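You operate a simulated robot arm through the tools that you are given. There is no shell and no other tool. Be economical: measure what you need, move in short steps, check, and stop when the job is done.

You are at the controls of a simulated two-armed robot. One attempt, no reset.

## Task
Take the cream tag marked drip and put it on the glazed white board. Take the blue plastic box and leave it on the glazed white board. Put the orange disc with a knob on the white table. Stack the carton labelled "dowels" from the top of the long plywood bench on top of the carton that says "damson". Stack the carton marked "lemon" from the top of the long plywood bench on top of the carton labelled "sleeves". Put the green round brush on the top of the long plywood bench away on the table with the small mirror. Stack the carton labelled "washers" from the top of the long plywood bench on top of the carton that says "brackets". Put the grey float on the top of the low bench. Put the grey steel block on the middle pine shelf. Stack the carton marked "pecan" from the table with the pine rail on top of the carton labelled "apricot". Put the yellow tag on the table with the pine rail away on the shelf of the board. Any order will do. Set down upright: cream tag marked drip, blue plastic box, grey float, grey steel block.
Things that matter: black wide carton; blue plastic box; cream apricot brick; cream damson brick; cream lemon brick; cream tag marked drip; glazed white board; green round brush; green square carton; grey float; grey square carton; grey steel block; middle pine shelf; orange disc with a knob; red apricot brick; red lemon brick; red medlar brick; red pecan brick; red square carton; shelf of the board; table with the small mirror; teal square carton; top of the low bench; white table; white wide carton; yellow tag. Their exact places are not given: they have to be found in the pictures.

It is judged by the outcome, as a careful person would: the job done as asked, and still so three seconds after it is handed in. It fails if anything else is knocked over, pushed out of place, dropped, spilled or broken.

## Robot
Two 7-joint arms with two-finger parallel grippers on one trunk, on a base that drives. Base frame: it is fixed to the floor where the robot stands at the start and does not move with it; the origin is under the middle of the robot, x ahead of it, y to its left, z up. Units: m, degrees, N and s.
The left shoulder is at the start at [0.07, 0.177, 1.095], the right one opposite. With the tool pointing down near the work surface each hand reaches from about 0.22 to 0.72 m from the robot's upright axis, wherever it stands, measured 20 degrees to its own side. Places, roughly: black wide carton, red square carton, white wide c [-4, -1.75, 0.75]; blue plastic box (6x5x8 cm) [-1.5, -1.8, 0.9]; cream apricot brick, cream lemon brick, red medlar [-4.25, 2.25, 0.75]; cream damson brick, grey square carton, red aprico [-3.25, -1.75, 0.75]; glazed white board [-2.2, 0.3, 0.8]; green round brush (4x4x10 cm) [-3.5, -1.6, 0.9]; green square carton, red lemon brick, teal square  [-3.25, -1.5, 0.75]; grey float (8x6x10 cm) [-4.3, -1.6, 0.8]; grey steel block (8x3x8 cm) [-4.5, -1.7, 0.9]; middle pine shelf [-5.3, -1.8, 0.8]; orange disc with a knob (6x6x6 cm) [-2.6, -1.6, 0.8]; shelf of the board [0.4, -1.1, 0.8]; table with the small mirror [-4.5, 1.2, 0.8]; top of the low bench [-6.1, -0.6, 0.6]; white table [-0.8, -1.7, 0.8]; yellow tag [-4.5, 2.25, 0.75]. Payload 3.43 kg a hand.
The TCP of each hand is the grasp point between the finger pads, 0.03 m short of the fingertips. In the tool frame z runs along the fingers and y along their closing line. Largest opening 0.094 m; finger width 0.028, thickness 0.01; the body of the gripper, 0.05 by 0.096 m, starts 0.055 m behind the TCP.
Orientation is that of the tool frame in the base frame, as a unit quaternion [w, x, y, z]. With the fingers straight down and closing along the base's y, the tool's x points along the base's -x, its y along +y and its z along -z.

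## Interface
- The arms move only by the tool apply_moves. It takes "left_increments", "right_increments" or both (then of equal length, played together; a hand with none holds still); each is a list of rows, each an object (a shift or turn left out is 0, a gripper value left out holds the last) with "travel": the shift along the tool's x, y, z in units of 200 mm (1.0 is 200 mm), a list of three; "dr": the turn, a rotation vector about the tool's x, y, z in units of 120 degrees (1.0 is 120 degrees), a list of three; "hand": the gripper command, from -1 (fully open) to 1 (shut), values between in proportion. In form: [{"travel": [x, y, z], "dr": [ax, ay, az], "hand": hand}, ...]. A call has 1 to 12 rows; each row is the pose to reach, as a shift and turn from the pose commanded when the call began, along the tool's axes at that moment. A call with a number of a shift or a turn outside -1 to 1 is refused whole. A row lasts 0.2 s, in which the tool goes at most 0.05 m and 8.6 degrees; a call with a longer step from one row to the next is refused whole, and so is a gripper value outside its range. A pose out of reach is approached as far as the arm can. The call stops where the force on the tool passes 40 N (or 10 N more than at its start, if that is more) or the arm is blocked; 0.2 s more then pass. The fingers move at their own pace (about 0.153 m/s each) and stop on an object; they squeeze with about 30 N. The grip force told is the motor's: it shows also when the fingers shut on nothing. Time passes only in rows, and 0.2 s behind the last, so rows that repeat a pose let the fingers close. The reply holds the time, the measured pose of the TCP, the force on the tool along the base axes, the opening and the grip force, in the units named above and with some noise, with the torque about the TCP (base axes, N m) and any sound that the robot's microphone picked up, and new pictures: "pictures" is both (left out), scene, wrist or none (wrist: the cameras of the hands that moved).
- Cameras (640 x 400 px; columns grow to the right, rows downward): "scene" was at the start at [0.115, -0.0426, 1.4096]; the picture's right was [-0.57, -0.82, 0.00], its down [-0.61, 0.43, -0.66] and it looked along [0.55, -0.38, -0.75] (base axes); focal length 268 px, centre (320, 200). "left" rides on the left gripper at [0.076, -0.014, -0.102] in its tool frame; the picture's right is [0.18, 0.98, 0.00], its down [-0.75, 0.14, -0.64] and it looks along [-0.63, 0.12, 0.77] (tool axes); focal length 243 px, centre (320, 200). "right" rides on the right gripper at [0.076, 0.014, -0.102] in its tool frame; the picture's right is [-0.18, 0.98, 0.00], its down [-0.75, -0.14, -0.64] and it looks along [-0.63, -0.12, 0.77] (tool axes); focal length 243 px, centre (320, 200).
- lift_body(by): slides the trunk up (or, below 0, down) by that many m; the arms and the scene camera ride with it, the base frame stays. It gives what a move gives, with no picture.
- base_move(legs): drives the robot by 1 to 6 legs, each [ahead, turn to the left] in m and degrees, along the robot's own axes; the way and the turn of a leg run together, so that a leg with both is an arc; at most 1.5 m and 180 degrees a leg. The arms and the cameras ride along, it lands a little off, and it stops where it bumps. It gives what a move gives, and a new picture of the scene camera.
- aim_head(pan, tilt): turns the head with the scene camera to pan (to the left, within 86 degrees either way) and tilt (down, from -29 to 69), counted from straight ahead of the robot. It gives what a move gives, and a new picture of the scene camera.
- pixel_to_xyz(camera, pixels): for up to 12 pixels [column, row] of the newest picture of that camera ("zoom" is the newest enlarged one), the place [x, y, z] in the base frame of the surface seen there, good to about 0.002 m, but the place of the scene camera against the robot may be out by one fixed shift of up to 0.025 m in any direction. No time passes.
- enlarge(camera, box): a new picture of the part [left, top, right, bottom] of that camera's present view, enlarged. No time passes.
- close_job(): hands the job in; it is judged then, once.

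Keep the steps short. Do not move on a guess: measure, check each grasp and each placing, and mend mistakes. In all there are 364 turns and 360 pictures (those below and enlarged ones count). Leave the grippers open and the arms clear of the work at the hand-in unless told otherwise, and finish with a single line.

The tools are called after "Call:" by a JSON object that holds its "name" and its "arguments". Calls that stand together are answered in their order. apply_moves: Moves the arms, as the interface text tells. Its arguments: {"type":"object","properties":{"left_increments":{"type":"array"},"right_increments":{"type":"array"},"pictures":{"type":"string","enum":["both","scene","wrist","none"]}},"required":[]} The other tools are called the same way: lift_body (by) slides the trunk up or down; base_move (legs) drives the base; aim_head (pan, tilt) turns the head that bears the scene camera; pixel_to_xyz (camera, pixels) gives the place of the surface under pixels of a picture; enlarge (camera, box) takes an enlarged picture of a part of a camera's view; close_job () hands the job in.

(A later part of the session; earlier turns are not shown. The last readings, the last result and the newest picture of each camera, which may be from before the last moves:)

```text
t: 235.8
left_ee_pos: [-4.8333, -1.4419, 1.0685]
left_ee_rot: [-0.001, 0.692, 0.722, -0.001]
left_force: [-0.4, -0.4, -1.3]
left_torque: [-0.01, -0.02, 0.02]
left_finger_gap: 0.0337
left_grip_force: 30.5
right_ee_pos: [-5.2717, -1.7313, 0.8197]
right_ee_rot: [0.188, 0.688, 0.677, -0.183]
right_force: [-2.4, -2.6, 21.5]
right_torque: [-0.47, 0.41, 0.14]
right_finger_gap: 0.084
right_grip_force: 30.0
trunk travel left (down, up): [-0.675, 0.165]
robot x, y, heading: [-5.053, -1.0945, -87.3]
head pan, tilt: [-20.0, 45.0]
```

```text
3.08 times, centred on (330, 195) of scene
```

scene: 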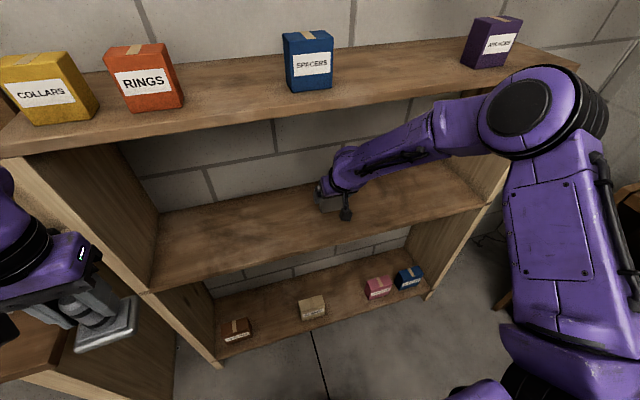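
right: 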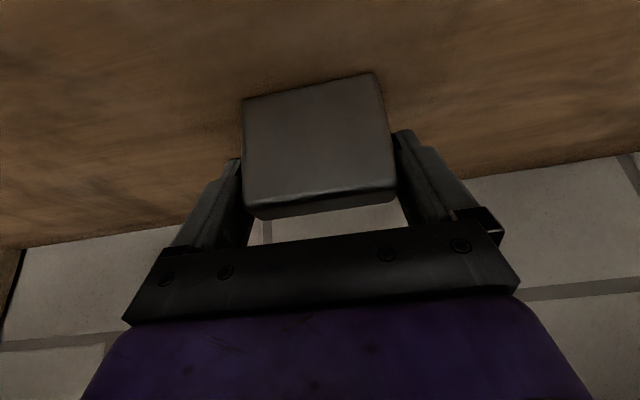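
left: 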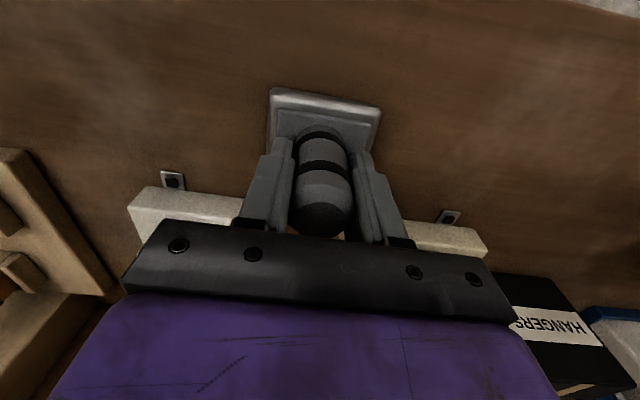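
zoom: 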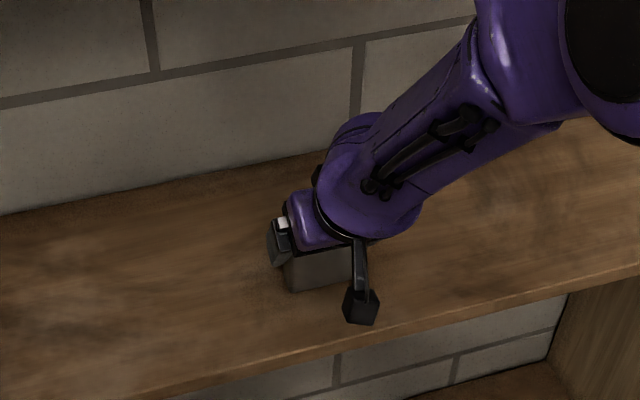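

Contact (21 N). I ease up a touch, open, and withdraw along the tool.

Call:
{"name": "apply_moves", "arguments": {"right_increments": [{"travel": [-0.005, 0, -0.009], "hand": -1}, {"travel": [-0.005, 0, -0.009], "hand": -1}, {"travel": [-0.005, 0, -0.1], "hand": -1}, {"travel": [-0.005, 0, -0.3], "hand": -1}, {"travel": [-0.005, 0, -0.5], "hand": -1}, {"travel": [0.1, 0, -0.65], "hand": -1}], "pictures": "both"}}

Call:
{"name": "enlarge", "arguments": {"camera": "scene", "box": [240, 130, 380, 260]}}

```text
t: 237.2
left_ee_pos: [-4.8332, -1.4443, 1.0681]
left_ee_rot: [-0.001, 0.692, 0.722, 0.0]
left_force: [0.2, -0.5, -0.7]
left_torque: [-0.04, 0.04, 0.0]
left_finger_gap: 0.0333
left_grip_force: 29.9
right_ee_pos: [-5.273, -1.6472, 0.9175]
right_ee_rot: [0.186, 0.688, 0.678, -0.181]
right_force: [-0.1, 1.5, -0.4]
right_torque: [0.0, -0.05, -0.01]
right_finger_gap: 0.0938
right_grip_force: 0.0
trunk travel left (down, up): [-0.675, 0.165]
robot x, y, heading: [-5.0517, -1.0847, -87.1]
head pan, tilt: [-20.0, 45.0]
```

scene: 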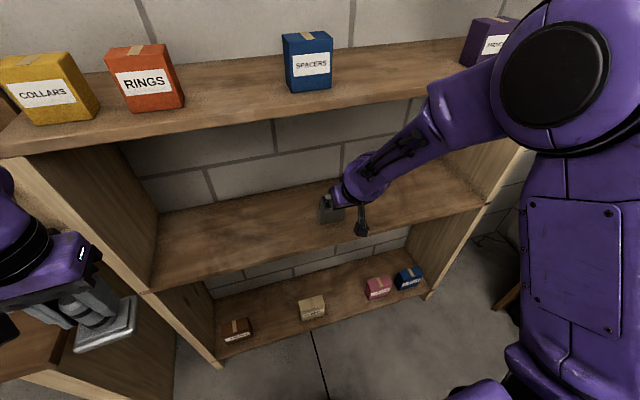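
right: 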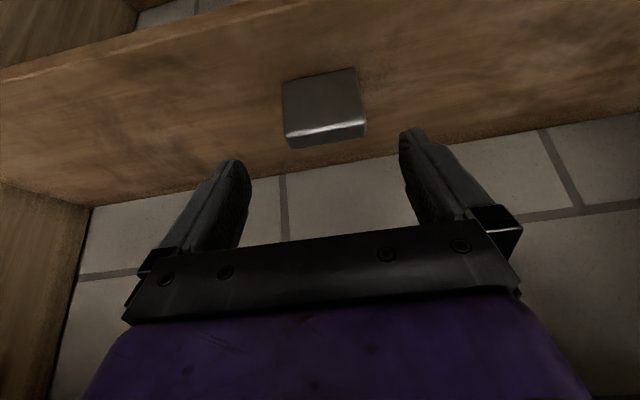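

```text
3.08 times, centred on (310, 195) of scene
```

zoom: 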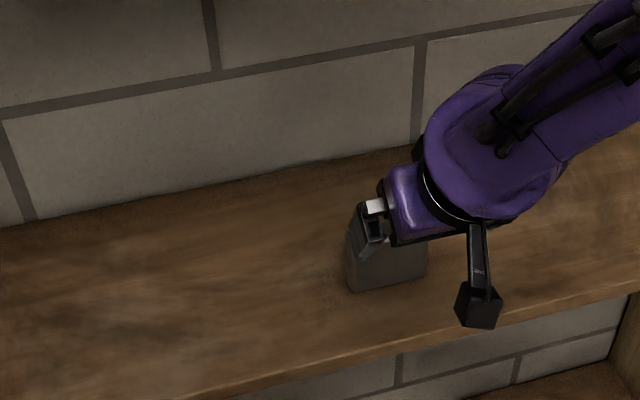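

Call:
{"name": "pixel_to_xyz", "arguments": {"camera": "right", "pixels": [[325, 132], [290, 90], [350, 75], [320, 100], [300, 145], [200, 100]]}}

Call:
{"name": "apply_moves", "arguments": {"right_increments": [{"travel": [0.1, 0, -0.15], "dr": [0, 0.05, 0]}, {"travel": [0.25, 0, -0.3], "dr": [0, 0.1, 0]}, {"travel": [0.4, 0, -0.45], "dr": [0, 0.15, 0]}, {"travel": [0.55, 0, -0.55], "dr": [0, 0.2, 0]}, {"travel": [0.65, 0, -0.65], "dr": [0, 0.25, 0]}], "pictures": "scene"}}

```text
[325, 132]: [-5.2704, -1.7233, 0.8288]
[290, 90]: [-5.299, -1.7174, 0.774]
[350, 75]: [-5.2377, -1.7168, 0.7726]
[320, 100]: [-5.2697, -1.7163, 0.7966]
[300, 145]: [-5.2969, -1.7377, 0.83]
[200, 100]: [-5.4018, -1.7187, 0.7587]
```

```text
t: 238.4
left_ee_pos: [-4.8316, -1.4454, 1.0676]
left_ee_rot: [-0.001, 0.692, 0.721, 0.0]
left_force: [-1.3, 0.3, -2.0]
left_torque: [0.02, 0.02, 0.03]
left_finger_gap: 0.0333
left_grip_force: 30.1
right_ee_pos: [-5.2694, -1.4692, 0.9637]
right_ee_rot: [0.004, 0.711, 0.703, 0.003]
right_force: [-0.3, 0.2, -0.5]
right_torque: [-0.03, 0.04, 0.02]
right_finger_gap: 0.0939
right_grip_force: 0.1
trunk travel left (down, up): [-0.675, 0.165]
robot x, y, heading: [-5.0551, -1.0891, -87.4]
head pan, tilt: [-20.0, 45.0]
```

scene: 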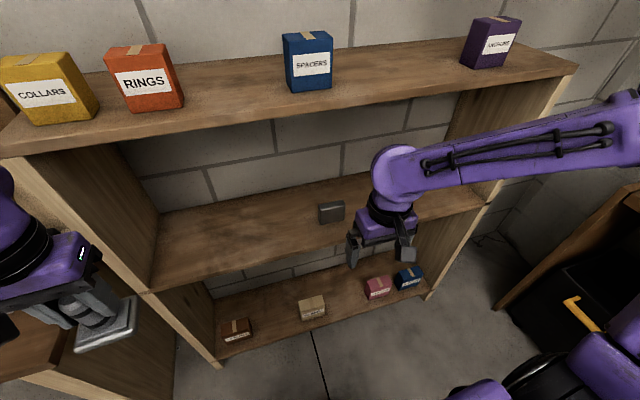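

Block stands on the middle shelf. Next the float to the low bench at (-6.1,-0.6). I turn to face it.

Call:
{"name": "base_move", "arguments": {"legs": [[0, -105]]}}

Call:
{"name": "aim_head", "arguments": {"pan": 0, "tilt": 30}}

```text
t: 243.2
left_ee_pos: [-5.449, -1.2191, 1.0682]
left_ee_rot: [-0.001, 0.995, -0.097, 0.001]
left_force: [-0.4, 0.1, -1.8]
left_torque: [-0.01, 0.03, 0.01]
left_finger_gap: 0.0335
left_grip_force: 29.6
right_ee_pos: [-5.3718, -0.7892, 0.9647]
right_ee_rot: [0.007, 0.992, -0.125, 0.0]
right_force: [-0.5, -0.6, -0.5]
right_torque: [-0.02, -0.01, -0.01]
right_finger_gap: 0.094
right_grip_force: 0.0
trunk travel left (down, up): [-0.675, 0.165]
robot x, y, heading: [-5.0518, -1.0893, 169.1]
head pan, tilt: [-20.0, 45.0]
```

scene: 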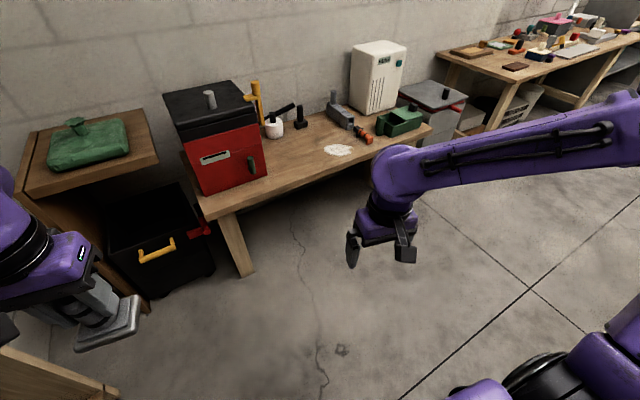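

```text
t: 244.0
left_ee_pos: [-5.4496, -1.2169, 1.0665]
left_ee_rot: [0.0, 0.995, -0.098, 0.001]
left_force: [-0.4, 0.6, -1.8]
left_torque: [0.02, -0.02, -0.03]
left_finger_gap: 0.0334
left_grip_force: 29.7
right_ee_pos: [-5.3702, -0.7888, 0.9631]
right_ee_rot: [0.005, 0.992, -0.125, -0.001]
right_force: [-0.2, -0.5, 0.2]
right_torque: [-0.02, 0.03, 0.04]
right_finger_gap: 0.0941
right_grip_force: 0.1
trunk travel left (down, up): [-0.675, 0.165]
robot x, y, heading: [-5.0515, -1.088, 169.1]
head pan, tilt: [0.0, 30.0]
```

scene: 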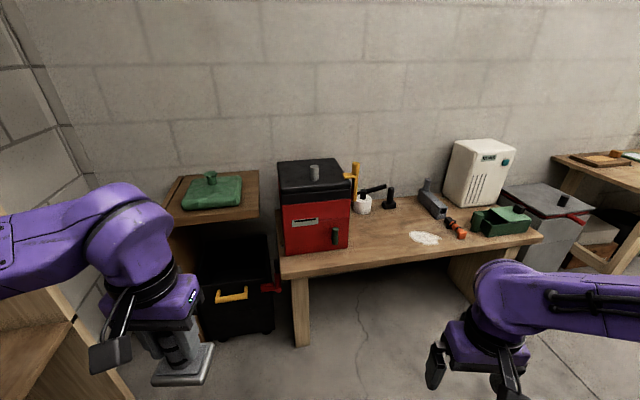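

Call:
{"name": "pixel_to_xyz", "arguments": {"camera": "scene", "pixels": [[370, 235], [390, 245], [380, 222], [425, 240], [285, 275], [540, 240], [350, 240], [385, 205], [460, 225], [360, 205], [330, 250], [400, 225]]}}

Call:
{"name": "enlarge", "arguments": {"camera": "scene", "box": [270, 130, 550, 290]}}

```text
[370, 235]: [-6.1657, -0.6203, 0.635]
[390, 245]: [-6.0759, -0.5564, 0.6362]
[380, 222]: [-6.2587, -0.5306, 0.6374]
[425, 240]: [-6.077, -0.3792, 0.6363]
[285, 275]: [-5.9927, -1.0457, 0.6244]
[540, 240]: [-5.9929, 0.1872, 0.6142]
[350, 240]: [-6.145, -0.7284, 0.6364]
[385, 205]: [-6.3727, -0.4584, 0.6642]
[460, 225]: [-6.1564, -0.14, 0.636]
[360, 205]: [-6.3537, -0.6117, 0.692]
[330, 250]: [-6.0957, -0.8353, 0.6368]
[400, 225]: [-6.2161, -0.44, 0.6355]
```

```text
2.29 times, centred on (410, 210) of scene
```

zoom: 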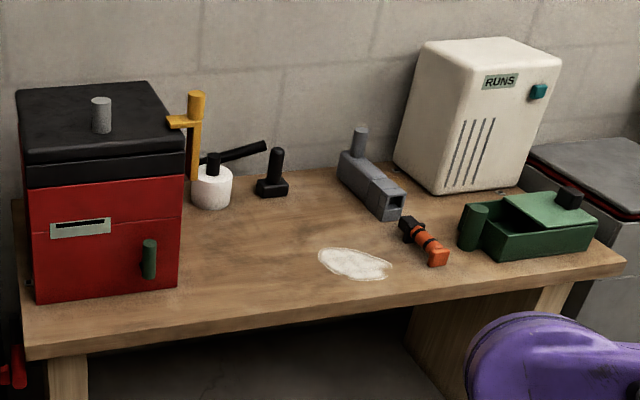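

Low bench top z 0.62; free spot at (-6.12,-0.62). I drive up to it.

Call:
{"name": "base_move", "arguments": {"legs": [[0, -38.5], [0.81, 0], [0, 49]]}}

Call:
{"name": "lift_body", "arguments": {"by": -0.12}}

Call:
{"name": "aim_head", "arguments": {"pan": 10, "tilt": 50}}

```text
t: 252.4
left_ee_pos: [-5.9447, -0.6715, 1.067]
left_ee_rot: [-0.001, 1.0, -0.007, 0.001]
left_force: [1.1, 0.0, -1.4]
left_torque: [-0.01, -0.03, -0.01]
left_finger_gap: 0.0337
left_grip_force: 30.5
right_ee_pos: [-5.9469, -0.2345, 0.965]
right_ee_rot: [0.006, 0.999, -0.034, 0.0]
right_force: [0.1, 0.8, -0.4]
right_torque: [-0.01, -0.03, 0.02]
right_finger_gap: 0.0939
right_grip_force: 0.0
trunk travel left (down, up): [-0.675, 0.165]
robot x, y, heading: [-5.5783, -0.474, 179.5]
head pan, tilt: [0.0, 30.0]
```

scene: 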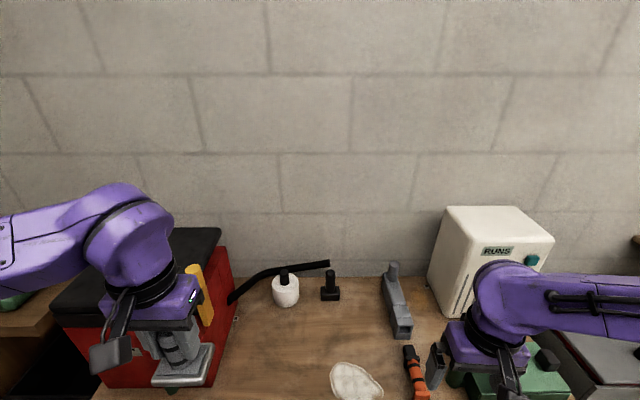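

```text
t: 253.9
left_ee_pos: [-5.945, -0.671, 0.9476]
left_ee_rot: [-0.001, 1.0, -0.005, 0.001]
left_force: [0.1, -0.1, -0.6]
left_torque: [-0.02, 0.0, 0.0]
left_finger_gap: 0.0335
left_grip_force: 30.2
right_ee_pos: [-5.9464, -0.2338, 0.8432]
right_ee_rot: [0.006, 0.999, -0.034, 0.0]
right_force: [-1.0, -0.1, -0.4]
right_torque: [0.0, 0.02, -0.04]
right_finger_gap: 0.0942
right_grip_force: 0.1
trunk travel left (down, up): [-0.555, 0.285]
robot x, y, heading: [-5.5796, -0.4732, 179.4]
head pan, tilt: [0.0, 30.0]
```

```text
t: 254.7
left_ee_pos: [-5.9444, -0.6714, 0.947]
left_ee_rot: [-0.001, 1.0, -0.006, 0.0]
left_force: [0.6, 0.2, -1.3]
left_torque: [0.02, 0.03, -0.01]
left_finger_gap: 0.0336
left_grip_force: 30.3
right_ee_pos: [-5.9461, -0.2333, 0.8435]
right_ee_rot: [0.006, 0.999, -0.034, 0.0]
right_force: [-0.1, 0.2, 0.8]
right_torque: [0.0, -0.01, 0.02]
right_finger_gap: 0.0942
right_grip_force: 0.0
trunk travel left (down, up): [-0.555, 0.285]
robot x, y, heading: [-5.5814, -0.4745, 179.5]
head pan, tilt: [10.0, 50.0]
```

scene: 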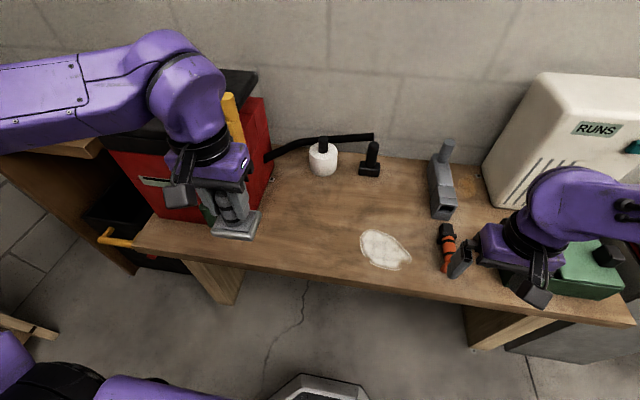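

Call:
{"name": "pixel_to_xyz", "arguments": {"camera": "scene", "pixels": [[300, 225], [310, 205], [268, 175], [275, 210], [340, 215], [365, 240], [320, 170], [300, 260], [250, 140], [238, 120]]}}

```text
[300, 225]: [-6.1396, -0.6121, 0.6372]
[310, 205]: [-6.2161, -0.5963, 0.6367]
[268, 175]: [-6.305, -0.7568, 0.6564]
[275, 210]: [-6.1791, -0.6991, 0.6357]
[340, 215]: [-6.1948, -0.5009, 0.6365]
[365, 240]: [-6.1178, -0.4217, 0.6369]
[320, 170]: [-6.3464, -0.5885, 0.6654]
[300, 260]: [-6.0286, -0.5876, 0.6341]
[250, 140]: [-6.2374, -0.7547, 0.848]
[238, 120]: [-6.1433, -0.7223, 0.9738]
```

Call:
{"name": "apply_moves", "arguments": {"left_increments": [{"travel": [-0.1, -0.2, 0.05], "hand": 1}, {"travel": [-0.25, -0.35, 0.1], "hand": 1}, {"travel": [-0.45, -0.455, 0.15], "hand": 1}, {"travel": [-0.65, -0.455, 0.2], "hand": 1}, {"travel": [-0.85, -0.455, 0.3], "hand": 1}, {"travel": [-0.92, -0.455, 0.5], "hand": 1}], "pictures": "none"}}

Call:
{"name": "apply_moves", "arguments": {"left_increments": [{"travel": [0, 0, 0.2], "hand": 1}, {"travel": [0, 0, 0.4], "hand": 1}, {"travel": [0, 0, 0.6], "hand": 1}, {"travel": [0, 0, 0.75], "hand": 1}], "pictures": "both"}}

```text
t: 256.1
left_ee_pos: [-6.1298, -0.5787, 0.8461]
left_ee_rot: [-0.001, 1.0, -0.006, 0.001]
left_force: [-0.3, -0.7, -2.5]
left_torque: [0.0, -0.01, -0.01]
left_finger_gap: 0.0335
left_grip_force: 29.9
right_ee_pos: [-5.9473, -0.2352, 0.8446]
right_ee_rot: [0.006, 0.999, -0.034, 0.001]
right_force: [-0.5, 0.2, 0.4]
right_torque: [0.0, -0.01, -0.01]
right_finger_gap: 0.0937
right_grip_force: 0.1
trunk travel left (down, up): [-0.555, 0.285]
robot x, y, heading: [-5.5767, -0.4715, 179.4]
head pan, tilt: [10.0, 50.0]
```

```text
t: 257.1
left_ee_pos: [-6.1275, -0.5785, 0.6981]
left_ee_rot: [-0.002, 1.0, -0.006, 0.001]
left_force: [0.5, 0.0, -1.9]
left_torque: [0.02, 0.01, 0.02]
left_finger_gap: 0.0337
left_grip_force: 30.4
right_ee_pos: [-5.9462, -0.234, 0.8434]
right_ee_rot: [0.006, 0.999, -0.034, 0.0]
right_force: [-0.3, 0.6, -0.1]
right_torque: [-0.02, 0.03, 0.02]
right_finger_gap: 0.094
right_grip_force: 0.1
trunk travel left (down, up): [-0.555, 0.285]
robot x, y, heading: [-5.5795, -0.4692, 179.6]
head pan, tilt: [10.0, 50.0]
```

scene: 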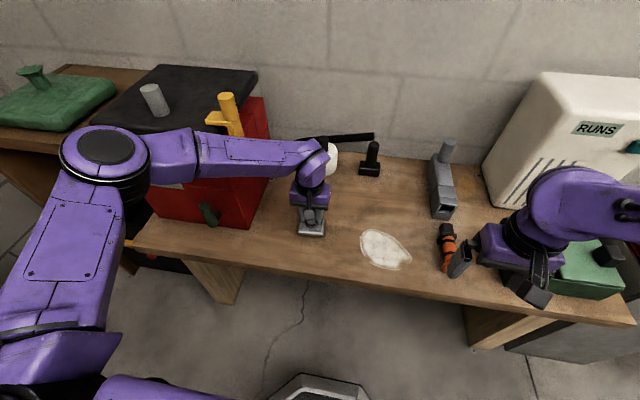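
left: 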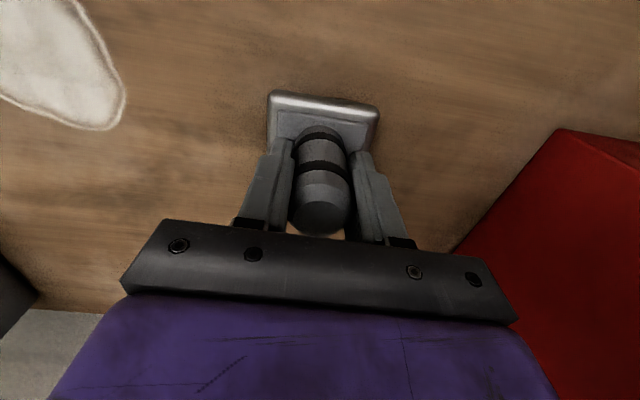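

Call:
{"name": "apply_moves", "arguments": {"left_increments": [{"travel": [0, 0, 0.025], "hand": 1}, {"travel": [0, 0, 0.045], "hand": 1}, {"travel": [0, 0, 0.06], "hand": 1}], "pictures": "none"}}

```text
t: 257.9
left_ee_pos: [-6.1271, -0.5778, 0.6888]
left_ee_rot: [-0.001, 1.0, -0.005, -0.003]
left_force: [-1.6, -3.8, 20.6]
left_torque: [-0.42, -0.52, 0.05]
left_finger_gap: 0.0335
left_grip_force: 30.1
right_ee_pos: [-5.9455, -0.2343, 0.8463]
right_ee_rot: [0.006, 0.999, -0.034, -0.001]
right_force: [0.6, 0.0, 0.1]
right_torque: [0.02, -0.03, -0.01]
right_finger_gap: 0.0941
right_grip_force: 0.2
trunk travel left (down, up): [-0.555, 0.285]
robot x, y, heading: [-5.5765, -0.4708, 179.5]
head pan, tilt: [10.0, 50.0]
```

Contact. I open and rise.

Call:
{"name": "apply_moves", "arguments": {"left_increments": [{"travel": [0, 0, -0.005], "hand": 0}, {"travel": [0, 0, -0.005], "hand": -0.4}, {"travel": [0, 0, -0.15], "hand": -0.4}, {"travel": [0, 0, -0.35], "hand": -0.4}, {"travel": [0, 0, -0.55], "hand": -0.4}, {"travel": [0, 0, -0.75], "hand": -0.4}, {"travel": [0, 0, -0.95], "hand": -1}], "pictures": "both"}}

```text
t: 259.5
left_ee_pos: [-6.1291, -0.5784, 0.8759]
left_ee_rot: [0.0, 1.0, -0.006, 0.0]
left_force: [0.1, 1.0, 0.0]
left_torque: [0.0, -0.01, 0.0]
left_finger_gap: 0.094
left_grip_force: 0.0
right_ee_pos: [-5.9461, -0.2336, 0.8444]
right_ee_rot: [0.007, 0.999, -0.033, 0.0]
right_force: [-0.4, 0.1, -0.5]
right_torque: [0.02, -0.01, 0.03]
right_finger_gap: 0.0939
right_grip_force: 0.0
trunk travel left (down, up): [-0.555, 0.285]
robot x, y, heading: [-5.5757, -0.4731, 179.5]
head pan, tilt: [10.0, 50.0]
```

scene: 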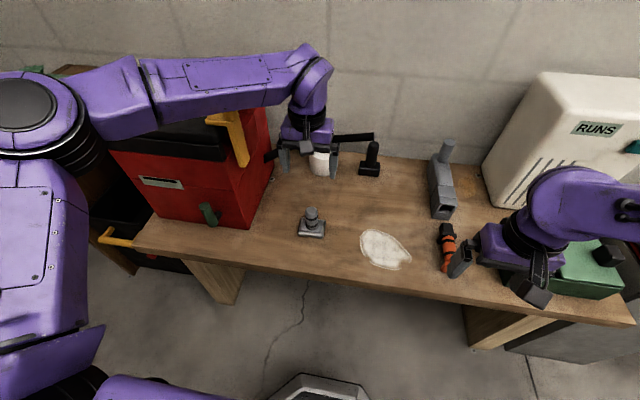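
left: 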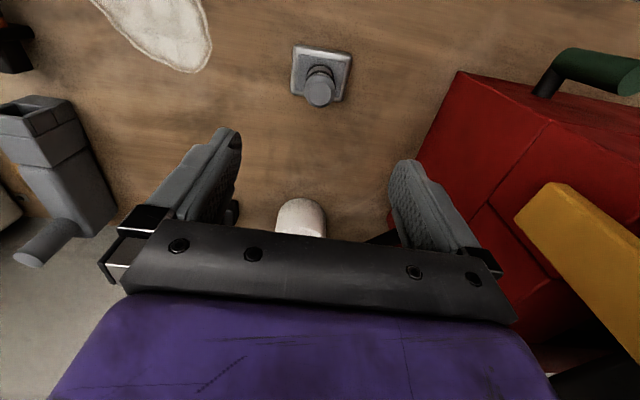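

Float placed upright. I retract the left hand, raise the trunk, and drive back for the brush at (-3.53,-1.61).

Call:
{"name": "apply_moves", "arguments": {"left_increments": [{"travel": [0.05, -0.05, -0.2]}, {"travel": [0.25, -0.1, -0.3]}, {"travel": [0.45, -0.15, -0.35]}, {"travel": [0.65, -0.2, -0.4]}, {"travel": [0.85, -0.2, -0.4]}], "pictures": "none"}}

Call:
{"name": "lift_body", "arguments": {"by": 0.12}}

Call:
{"name": "base_move", "arguments": {"legs": [[-0.2, 0], [0, 164]]}}

```text
t: 260.7
left_ee_pos: [-5.956, -0.5413, 0.9566]
left_ee_rot: [-0.001, 1.0, -0.007, 0.001]
left_force: [0.5, -0.1, 0.6]
left_torque: [0.04, 0.03, 0.01]
left_finger_gap: 0.0939
left_grip_force: 0.0
right_ee_pos: [-5.9462, -0.2342, 0.8435]
right_ee_rot: [0.006, 0.999, -0.034, 0.0]
right_force: [-0.6, -0.9, 0.0]
right_torque: [0.01, 0.01, 0.0]
right_finger_gap: 0.0938
right_grip_force: 0.0
trunk travel left (down, up): [-0.555, 0.285]
robot x, y, heading: [-5.5808, -0.4727, 179.5]
head pan, tilt: [10.0, 50.0]
```

```text
t: 262.2
left_ee_pos: [-5.9577, -0.5398, 1.0753]
left_ee_rot: [-0.001, 1.0, -0.006, 0.002]
left_force: [0.1, 1.4, -0.8]
left_torque: [-0.04, -0.04, 0.0]
left_finger_gap: 0.094
left_grip_force: 0.2
right_ee_pos: [-5.9462, -0.234, 0.9647]
right_ee_rot: [0.006, 0.999, -0.034, 0.0]
right_force: [0.8, -0.6, -0.6]
right_torque: [-0.03, -0.01, -0.03]
right_finger_gap: 0.0939
right_grip_force: 0.1
trunk travel left (down, up): [-0.675, 0.165]
robot x, y, heading: [-5.5777, -0.4705, 179.4]
head pan, tilt: [10.0, 50.0]
```

```text
t: 270.6
left_ee_pos: [-4.9983, -0.508, 1.0759]
left_ee_rot: [-0.001, 0.142, 0.99, 0.0]
left_force: [0.5, 0.4, 0.2]
left_torque: [-0.02, 0.02, 0.02]
left_finger_gap: 0.0941
left_grip_force: 0.0
right_ee_pos: [-5.0905, -0.8002, 0.9646]
right_ee_rot: [0.0, 0.168, 0.986, 0.006]
right_force: [-0.2, 0.7, -0.4]
right_torque: [0.03, -0.01, -0.01]
right_finger_gap: 0.0939
right_grip_force: 0.0
trunk travel left (down, up): [-0.675, 0.165]
robot x, y, heading: [-5.3813, -0.4751, -16.2]
head pan, tilt: [10.0, 50.0]
```

scene: 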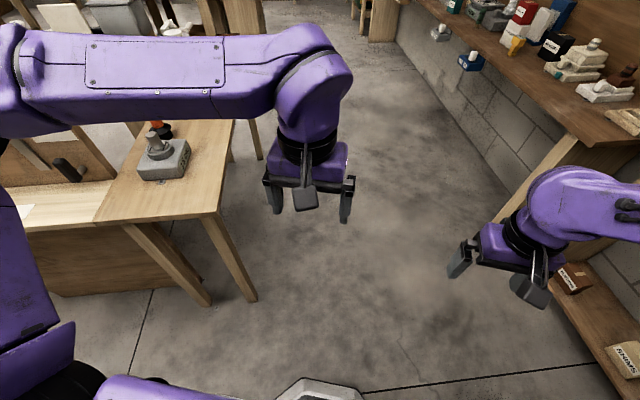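

Call:
{"name": "base_move", "arguments": {"legs": [[1.4, 0], [0.68, 0], [0, -73]]}}

Call:
{"name": "aim_head", "arguments": {"pan": -10, "tilt": 50}}

```text
t: 283.9
left_ee_pos: [-3.3343, -1.4274, 1.0759]
left_ee_rot: [-0.001, 0.709, 0.706, 0.001]
left_force: [0.2, -0.2, -0.5]
left_torque: [0.0, 0.0, -0.03]
left_finger_gap: 0.0939
left_grip_force: 0.0
right_ee_pos: [-3.642, -1.4188, 0.965]
right_ee_rot: [0.004, 0.728, 0.686, 0.004]
right_force: [-0.2, 0.8, 0.7]
right_torque: [-0.01, 0.0, 0.02]
right_finger_gap: 0.094
right_grip_force: 0.0
trunk travel left (down, up): [-0.675, 0.165]
robot x, y, heading: [-3.4081, -1.0477, -89.8]
head pan, tilt: [10.0, 50.0]
```

scene: 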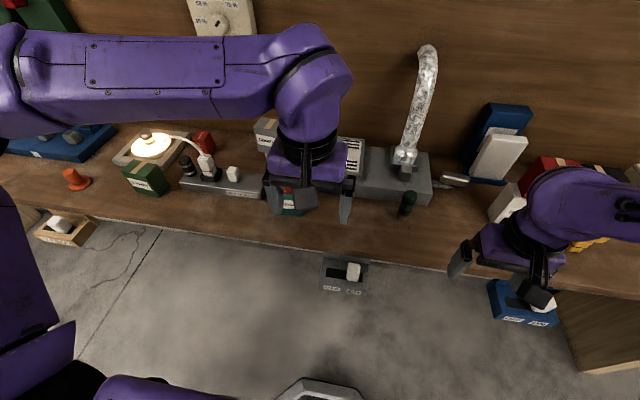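

```text
t: 284.8
left_ee_pos: [-3.3342, -1.427, 1.0756]
left_ee_rot: [-0.001, 0.709, 0.705, 0.0]
left_force: [1.0, 1.0, 0.6]
left_torque: [0.0, -0.01, 0.0]
left_finger_gap: 0.0939
left_grip_force: 0.1
right_ee_pos: [-3.6414, -1.4196, 0.9633]
right_ee_rot: [0.004, 0.727, 0.686, 0.004]
right_force: [-0.1, 0.8, -0.1]
right_torque: [0.01, 0.02, 0.03]
right_finger_gap: 0.0939
right_grip_force: 0.1
trunk travel left (down, up): [-0.675, 0.165]
robot x, y, heading: [-3.4079, -1.0516, -89.8]
head pan, tilt: [-10.0, 50.0]
```

scene: 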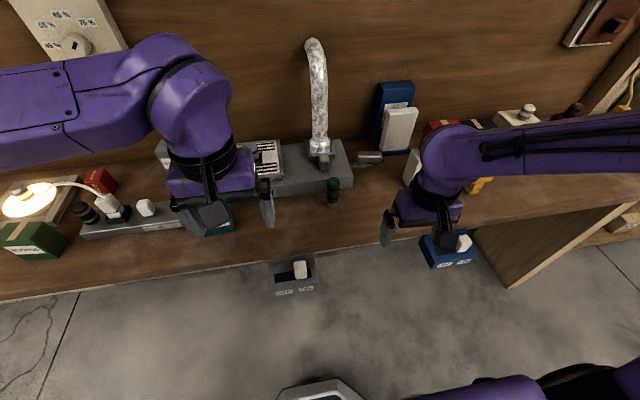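

Call:
{"name": "apply_moves", "arguments": {"right_increments": [{"travel": [-0.15, 0.12, -0.1]}, {"travel": [-0.3, 0.24, -0.2]}, {"travel": [-0.45, 0.36, -0.3]}, {"travel": [-0.6, 0.48, -0.3]}, {"travel": [-0.75, 0.585, -0.3]}], "pictures": "wrist"}}

Call:
{"name": "enlarge", "arguments": {"camera": "right", "box": [220, 80, 440, 240]}}

```text
t: 286.0
left_ee_pos: [-3.3333, -1.4277, 1.0759]
left_ee_rot: [-0.002, 0.708, 0.706, 0.0]
left_force: [0.9, 0.4, 0.3]
left_torque: [0.0, 0.01, -0.01]
left_finger_gap: 0.094
left_grip_force: 0.0
right_ee_pos: [-3.531, -1.5768, 1.0268]
right_ee_rot: [0.004, 0.728, 0.686, 0.005]
right_force: [-0.7, 0.0, 0.0]
right_torque: [-0.01, -0.02, 0.01]
right_finger_gap: 0.0941
right_grip_force: 0.1
trunk travel left (down, up): [-0.675, 0.165]
robot x, y, heading: [-3.408, -1.0518, -89.9]
head pan, tilt: [-10.0, 50.0]
```

right: 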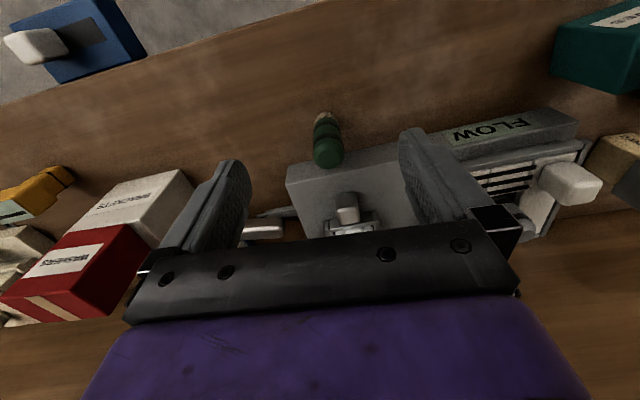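

```text
2.50 times, centred on (330, 160) of right
```

zoom: 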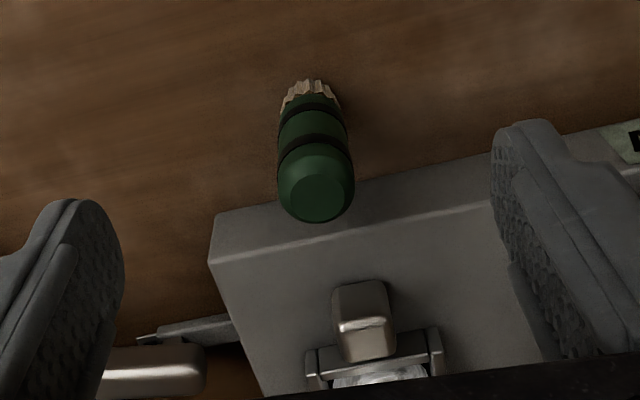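

Call:
{"name": "pixel_to_xyz", "arguments": {"camera": "zoom", "pixels": [[316, 195], [316, 215], [285, 180], [348, 180], [312, 130], [312, 92], [250, 225], [365, 320], [220, 260], [400, 260]]}}

```text
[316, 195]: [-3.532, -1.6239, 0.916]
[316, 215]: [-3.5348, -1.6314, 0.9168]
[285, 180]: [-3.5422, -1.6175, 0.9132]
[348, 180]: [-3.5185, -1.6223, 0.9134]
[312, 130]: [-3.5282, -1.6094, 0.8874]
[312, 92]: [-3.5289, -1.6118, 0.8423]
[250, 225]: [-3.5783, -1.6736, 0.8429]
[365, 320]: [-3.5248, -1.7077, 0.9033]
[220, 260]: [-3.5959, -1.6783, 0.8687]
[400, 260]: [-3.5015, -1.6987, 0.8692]
```

Brush: centre (-3.532,-1.624), top 0.917, close to the chimney pipe. I pitch the tool 25° forward to keep the wrist clear, then approach.

Call:
{"name": "apply_moves", "arguments": {"right_increments": [{"travel": [0, 0, 0.08], "dr": [0, -0.07, 0]}, {"travel": [-0.01, 0, 0.16], "dr": [0, -0.14, 0]}, {"travel": [-0.015, -0.005, 0.23], "dr": [0, -0.208, 0]}], "pictures": "none"}}

Call:
{"name": "apply_moves", "arguments": {"right_increments": [{"travel": [0, 0, 0.2]}, {"travel": [0, 0, 0.4]}, {"travel": [0, 0, 0.49]}], "pictures": "both"}}

```text
t: 286.8
left_ee_pos: [-3.3346, -1.4271, 1.0752]
left_ee_rot: [-0.001, 0.708, 0.706, 0.0]
left_force: [-0.6, -0.4, -0.6]
left_torque: [-0.02, 0.03, 0.01]
left_finger_gap: 0.0938
left_grip_force: 0.1
right_ee_pos: [-3.5332, -1.5782, 0.9806]
right_ee_rot: [0.154, 0.712, 0.668, -0.154]
right_force: [-1.0, -1.0, 0.3]
right_torque: [0.01, 0.0, -0.01]
right_finger_gap: 0.0939
right_grip_force: 0.1
trunk travel left (down, up): [-0.675, 0.165]
robot x, y, heading: [-3.4108, -1.0509, -89.9]
head pan, tilt: [-10.0, 50.0]
```

```text
t: 287.6
left_ee_pos: [-3.3341, -1.4258, 1.0749]
left_ee_rot: [-0.001, 0.708, 0.706, 0.0]
left_force: [0.0, -0.1, 0.3]
left_torque: [-0.02, 0.0, 0.05]
left_finger_gap: 0.0941
left_grip_force: 0.1
right_ee_pos: [-3.5365, -1.6204, 0.8909]
right_ee_rot: [0.153, 0.712, 0.668, -0.153]
right_force: [-1.4, -0.5, 0.1]
right_torque: [-0.06, 0.02, 0.03]
right_finger_gap: 0.0941
right_grip_force: 0.0
trunk travel left (down, up): [-0.675, 0.165]
robot x, y, heading: [-3.407, -1.0447, -90.2]
head pan, tilt: [-10.0, 50.0]
```

scene: 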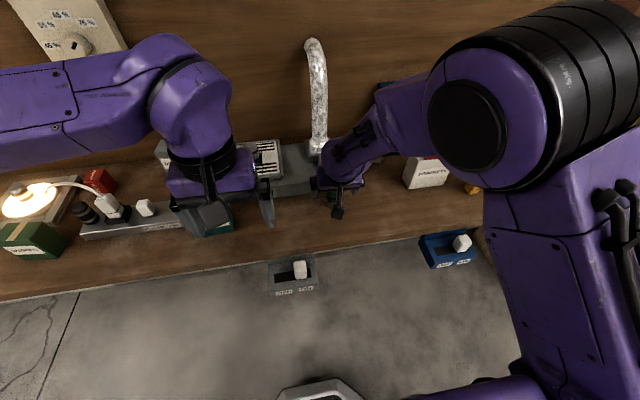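
right: 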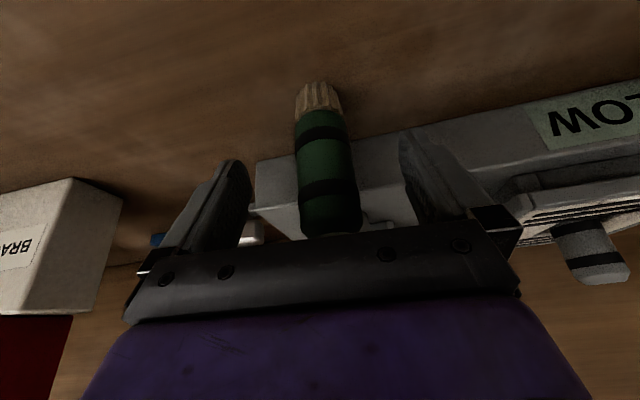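

Brush is centred between the fingers. I close and lift straight up.

Call:
{"name": "apply_moves", "arguments": {"right_increments": [{"travel": [0, 0, 0], "hand": 1}, {"travel": [0, 0, 0], "hand": 1}, {"travel": [0, 0, 0], "hand": 1}, {"travel": [-0.06, 0, -0.13], "hand": 1}, {"travel": [-0.14, 0, -0.31], "hand": 1}, {"travel": [-0.14, 0, -0.5], "hand": 1}, {"travel": [0.0, 0, -0.65], "hand": 1}, {"travel": [0.15, 0, -0.75], "hand": 1}], "pictures": "both"}}

```text
t: 289.4
left_ee_pos: [-3.3372, -1.4266, 1.0761]
left_ee_rot: [0.001, 0.708, 0.706, 0.001]
left_force: [0.2, -0.4, 0.9]
left_torque: [0.01, -0.07, 0.0]
left_finger_gap: 0.0943
left_grip_force: 0.0
right_ee_pos: [-3.5347, -1.5275, 1.0132]
right_ee_rot: [0.155, 0.711, 0.669, -0.152]
right_force: [-0.5, 0.6, -0.1]
right_torque: [-0.02, -0.04, 0.06]
right_finger_gap: 0.0342
right_grip_force: 30.4
trunk travel left (down, up): [-0.675, 0.165]
robot x, y, heading: [-3.408, -1.0478, -90.1]
head pan, tilt: [-10.0, 50.0]
```

scene: 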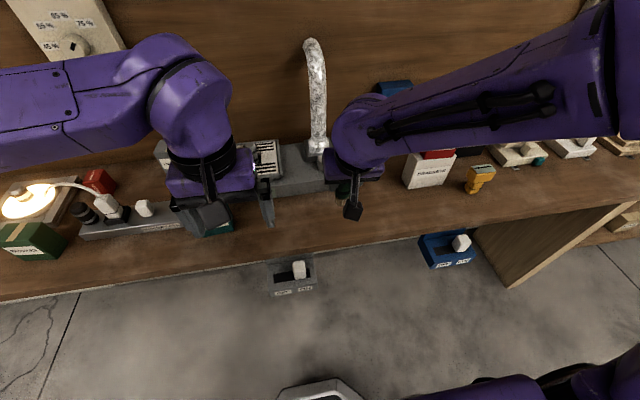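
right: 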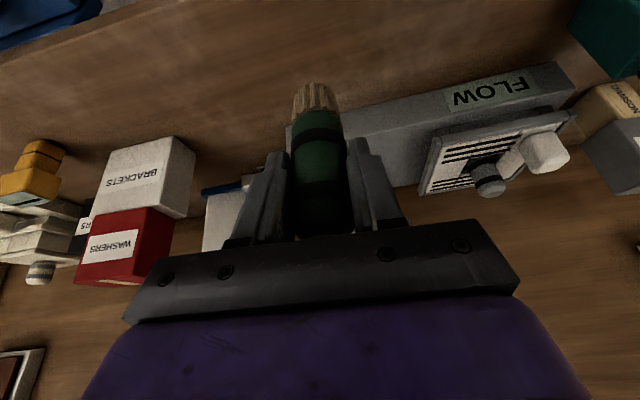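

Brush held. I back off, turn right (away from the stacks) and drive north to look for the table with the mirror.

Call:
{"name": "base_move", "arguments": {"legs": [[-0.15, 0], [0, -100], [0, -95], [1.2, 0]]}}

Call:
{"name": "aim_head", "arguments": {"pan": 60, "tilt": 25}}

```text
t: 304.7
left_ee_pos: [-3.1035, 0.6663, 1.0753]
left_ee_rot: [0.0, -0.618, 0.786, -0.001]
left_force: [-0.4, 0.2, 0.6]
left_torque: [-0.01, -0.03, 0.0]
left_finger_gap: 0.0938
left_grip_force: 0.1
right_ee_pos: [-2.8878, 0.7193, 1.0125]
right_ee_rot: [0.169, -0.582, 0.784, 0.134]
right_force: [-0.5, -0.3, -0.4]
right_torque: [-0.01, 0.0, 0.04]
right_finger_gap: 0.0334
right_grip_force: 30.0
trunk travel left (down, up): [-0.675, 0.165]
robot x, y, heading: [-3.1202, 0.2808, 76.4]
head pan, tilt: [-10.0, 50.0]
```

scene: 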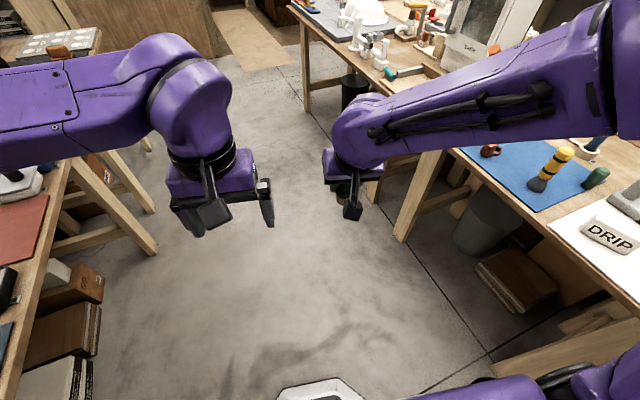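

```text
t: 306.1
left_ee_pos: [-3.1038, 0.6678, 1.0753]
left_ee_rot: [0.0, -0.619, 0.785, -0.001]
left_force: [0.1, -0.4, 0.6]
left_torque: [-0.03, 0.01, 0.01]
left_finger_gap: 0.0941
left_grip_force: 0.0
right_ee_pos: [-2.8888, 0.7191, 1.0128]
right_ee_rot: [0.169, -0.581, 0.785, 0.133]
right_force: [0.5, -0.7, -0.4]
right_torque: [-0.01, -0.01, 0.0]
right_finger_gap: 0.0334
right_grip_force: 29.9
trunk travel left (down, up): [-0.675, 0.165]
robot x, y, heading: [-3.1218, 0.2815, 77.0]
head pan, tilt: [60.0, 25.0]
```

scene: 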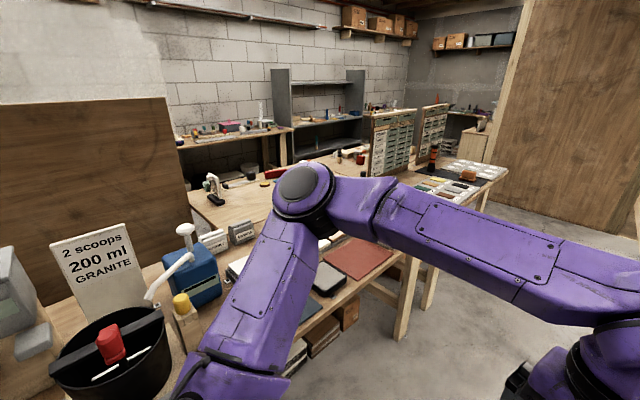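

Call:
{"name": "enlarge", "arguments": {"camera": "scene", "box": [170, 60, 350, 220]}}

Call:
{"name": "enlarge", "arguments": {"camera": "scene", "box": [330, 80, 520, 220]}}

Call:
{"name": "pixel_to_xyz", "arguments": {"camera": "scene", "pixels": [[212, 185], [250, 210], [370, 190], [400, 140], [430, 150], [470, 170], [235, 130], [320, 140], [230, 230], [360, 260], [340, 155], [180, 290]]}}

```text
2.50 times, centred on (260, 140) of scene
```

zoom: 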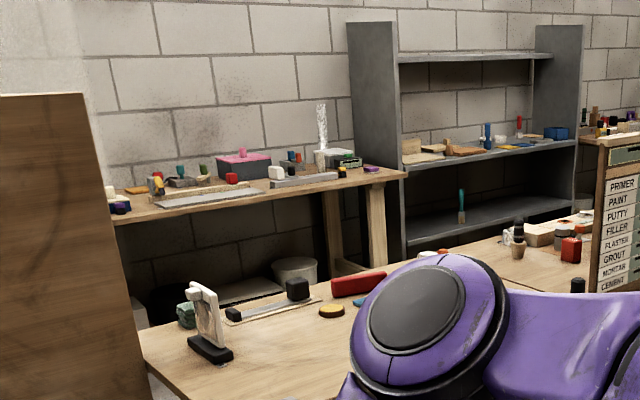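

```text
2.86 times, centred on (425, 150) of scene
```

zoom: 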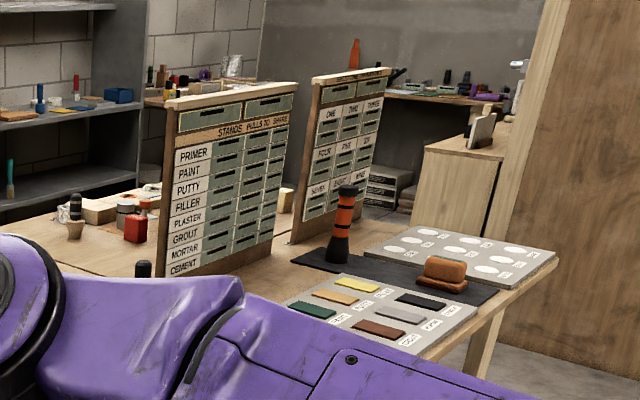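

```text
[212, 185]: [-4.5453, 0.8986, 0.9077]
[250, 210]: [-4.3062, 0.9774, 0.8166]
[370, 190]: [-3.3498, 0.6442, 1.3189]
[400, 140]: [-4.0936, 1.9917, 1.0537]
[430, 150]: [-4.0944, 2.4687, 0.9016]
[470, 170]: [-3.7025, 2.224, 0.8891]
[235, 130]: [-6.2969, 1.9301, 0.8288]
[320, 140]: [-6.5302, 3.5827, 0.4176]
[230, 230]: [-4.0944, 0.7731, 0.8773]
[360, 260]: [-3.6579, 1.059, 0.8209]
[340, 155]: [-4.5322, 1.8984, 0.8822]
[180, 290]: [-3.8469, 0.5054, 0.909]
```

The small mirror stands at (-4.55,0.90); that table is reached from the west aisle. I drive back south, west, then north.

Call:
{"name": "base_move", "arguments": {"legs": [[-1.15, 0], [0, 103], [1.4, 0], [0.5, 0], [0, -90]]}}

Call:
{"name": "aim_head", "arguments": {"pan": 0, "tilt": 20}}

```text
t: 329.1
left_ee_pos: [-5.3331, -0.4537, 1.0748]
left_ee_rot: [0.0, -0.706, 0.709, -0.001]
left_force: [-0.2, -0.4, -0.6]
left_torque: [-0.02, -0.03, 0.03]
left_finger_gap: 0.0939
left_grip_force: 0.1
right_ee_pos: [-5.1343, -0.3528, 1.0132]
right_ee_rot: [0.153, -0.669, 0.711, 0.152]
right_force: [-0.2, -0.1, -1.3]
right_torque: [0.01, 0.03, 0.0]
right_finger_gap: 0.0334
right_grip_force: 30.4
trunk travel left (down, up): [-0.675, 0.165]
robot x, y, heading: [-5.2536, -0.8322, 89.9]
head pan, tilt: [60.0, 25.0]
```

scene: 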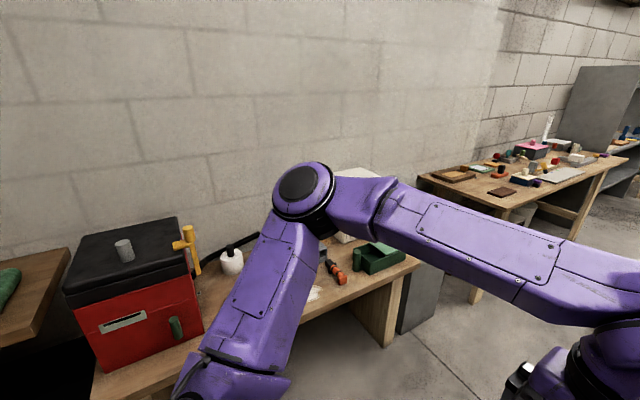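

```text
t: 330.4
left_ee_pos: [-5.3322, -0.4526, 1.0763]
left_ee_rot: [0.0, -0.706, 0.708, -0.002]
left_force: [0.1, 0.8, 0.6]
left_torque: [-0.02, 0.0, 0.02]
left_finger_gap: 0.094
left_grip_force: 0.1
right_ee_pos: [-5.1344, -0.352, 1.0133]
right_ee_rot: [0.152, -0.669, 0.712, 0.153]
right_force: [-0.2, -0.2, -0.9]
right_torque: [-0.03, 0.04, 0.03]
right_finger_gap: 0.033
right_grip_force: 29.3
trunk travel left (down, up): [-0.675, 0.165]
robot x, y, heading: [-5.2603, -0.8331, 90.1]
head pan, tilt: [0.0, 20.0]
```

scene: 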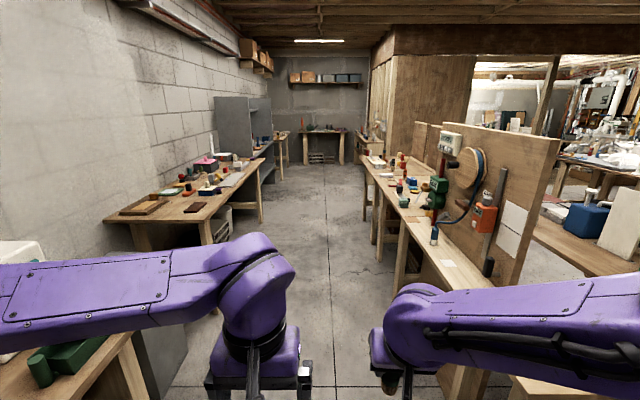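

Call:
{"name": "enlarge", "arguments": {"camera": "scene", "box": [340, 100, 540, 280]}}

Call:
{"name": "pixel_to_xyz", "arguments": {"camera": "scene", "pixels": [[400, 215], [375, 185], [365, 165], [460, 250], [395, 205], [205, 245], [250, 165], [440, 275], [415, 225]]}}

```text
2.22 times, centred on (440, 190) of scene
```

zoom: 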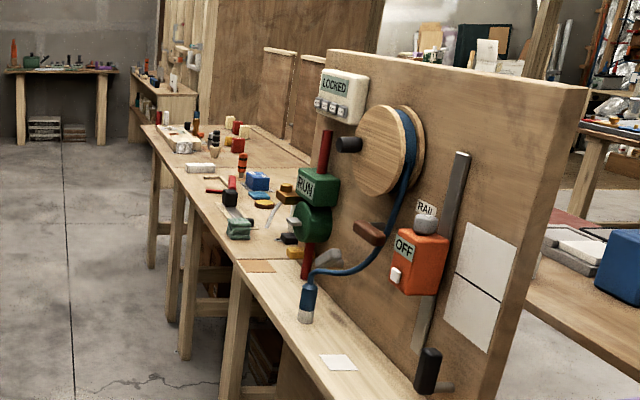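

```text
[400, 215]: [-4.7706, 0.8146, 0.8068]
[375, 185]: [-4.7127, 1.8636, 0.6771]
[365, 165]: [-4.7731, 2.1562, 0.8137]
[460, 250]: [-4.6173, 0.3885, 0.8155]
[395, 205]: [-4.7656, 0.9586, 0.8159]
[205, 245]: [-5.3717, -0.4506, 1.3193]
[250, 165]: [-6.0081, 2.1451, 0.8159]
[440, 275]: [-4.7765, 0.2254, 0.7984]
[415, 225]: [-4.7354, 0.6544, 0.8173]
```

I drive north alongside the mirror table and face east.

Call:
{"name": "base_move", "arguments": {"legs": [[1.4, 0], [0.7, 0], [0, -90]]}}

Call:
{"name": "aim_head", "arguments": {"pan": 0, "tilt": 45}}

```text
t: 344.6
left_ee_pos: [-4.894, 1.3173, 1.0758]
left_ee_rot: [0.0, 0.013, 1.0, -0.001]
left_force: [-0.2, 0.1, 0.6]
left_torque: [0.01, 0.01, -0.01]
left_finger_gap: 0.0943
left_grip_force: 0.0
right_ee_pos: [-4.796, 1.1161, 1.012]
right_ee_rot: [0.216, 0.041, 0.976, -0.003]
right_force: [-0.2, 1.1, -0.6]
right_torque: [0.01, 0.01, -0.02]
right_finger_gap: 0.0333
right_grip_force: 29.6
trunk travel left (down, up): [-0.675, 0.165]
robot x, y, heading: [-5.269, 1.2513, -1.3]
head pan, tilt: [0.0, 20.0]
```

scene: 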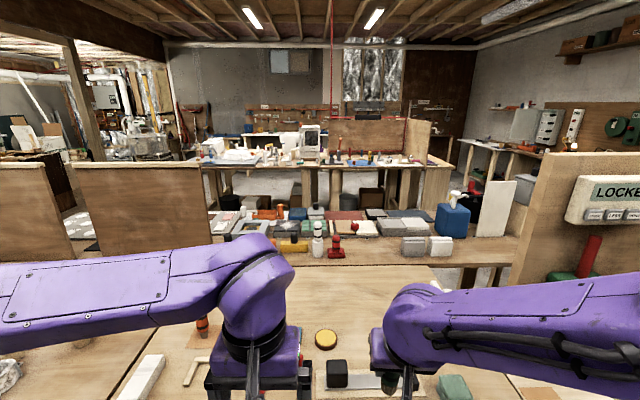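

```text
t: 345.5
left_ee_pos: [-4.8943, 1.3165, 1.0762]
left_ee_rot: [-0.001, 0.014, 1.0, -0.001]
left_force: [0.1, -0.5, 0.3]
left_torque: [0.02, 0.0, -0.01]
left_finger_gap: 0.0941
left_grip_force: 0.1
right_ee_pos: [-4.7974, 1.1168, 1.0122]
right_ee_rot: [0.216, 0.042, 0.975, -0.003]
right_force: [0.4, 0.9, -0.8]
right_torque: [-0.03, 0.0, -0.03]
right_finger_gap: 0.0332
right_grip_force: 30.0
trunk travel left (down, up): [-0.675, 0.165]
robot x, y, heading: [-5.2732, 1.2532, -1.3]
head pan, tilt: [0.0, 45.0]
```

scene: 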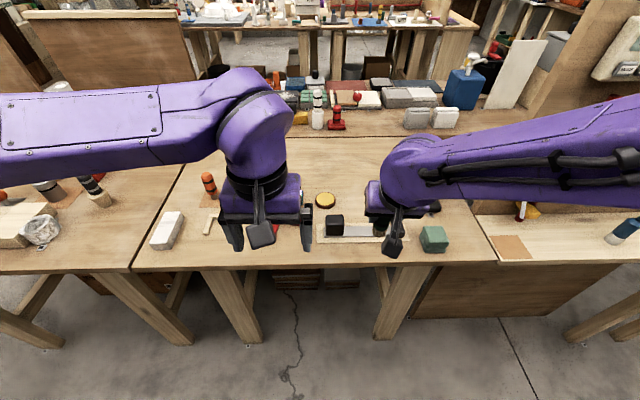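

Call:
{"name": "enlarge", "arguments": {"camera": "scene", "box": [130, 130, 500, 280]}}

Call:
{"name": "pixel_to_xyz", "arguments": {"camera": "scene", "pixels": [[140, 260], [490, 258], [350, 160], [340, 180], [300, 160], [360, 185], [330, 150], [470, 225], [345, 255], [327, 200], [200, 250], [432, 240]]}}

```text
1.73 times, centred on (315, 205) of scene
```

zoom: 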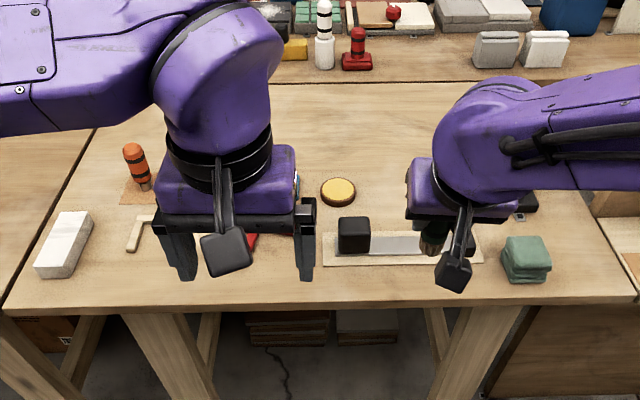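

```text
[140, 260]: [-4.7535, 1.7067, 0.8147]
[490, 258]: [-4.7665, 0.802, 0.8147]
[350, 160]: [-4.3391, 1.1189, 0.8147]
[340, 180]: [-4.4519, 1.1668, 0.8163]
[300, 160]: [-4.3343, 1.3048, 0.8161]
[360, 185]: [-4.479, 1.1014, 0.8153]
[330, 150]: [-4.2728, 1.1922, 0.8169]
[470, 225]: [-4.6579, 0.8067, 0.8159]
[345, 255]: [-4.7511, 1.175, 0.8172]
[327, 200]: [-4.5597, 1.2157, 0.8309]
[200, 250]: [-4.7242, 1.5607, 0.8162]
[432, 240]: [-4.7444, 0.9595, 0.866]
```

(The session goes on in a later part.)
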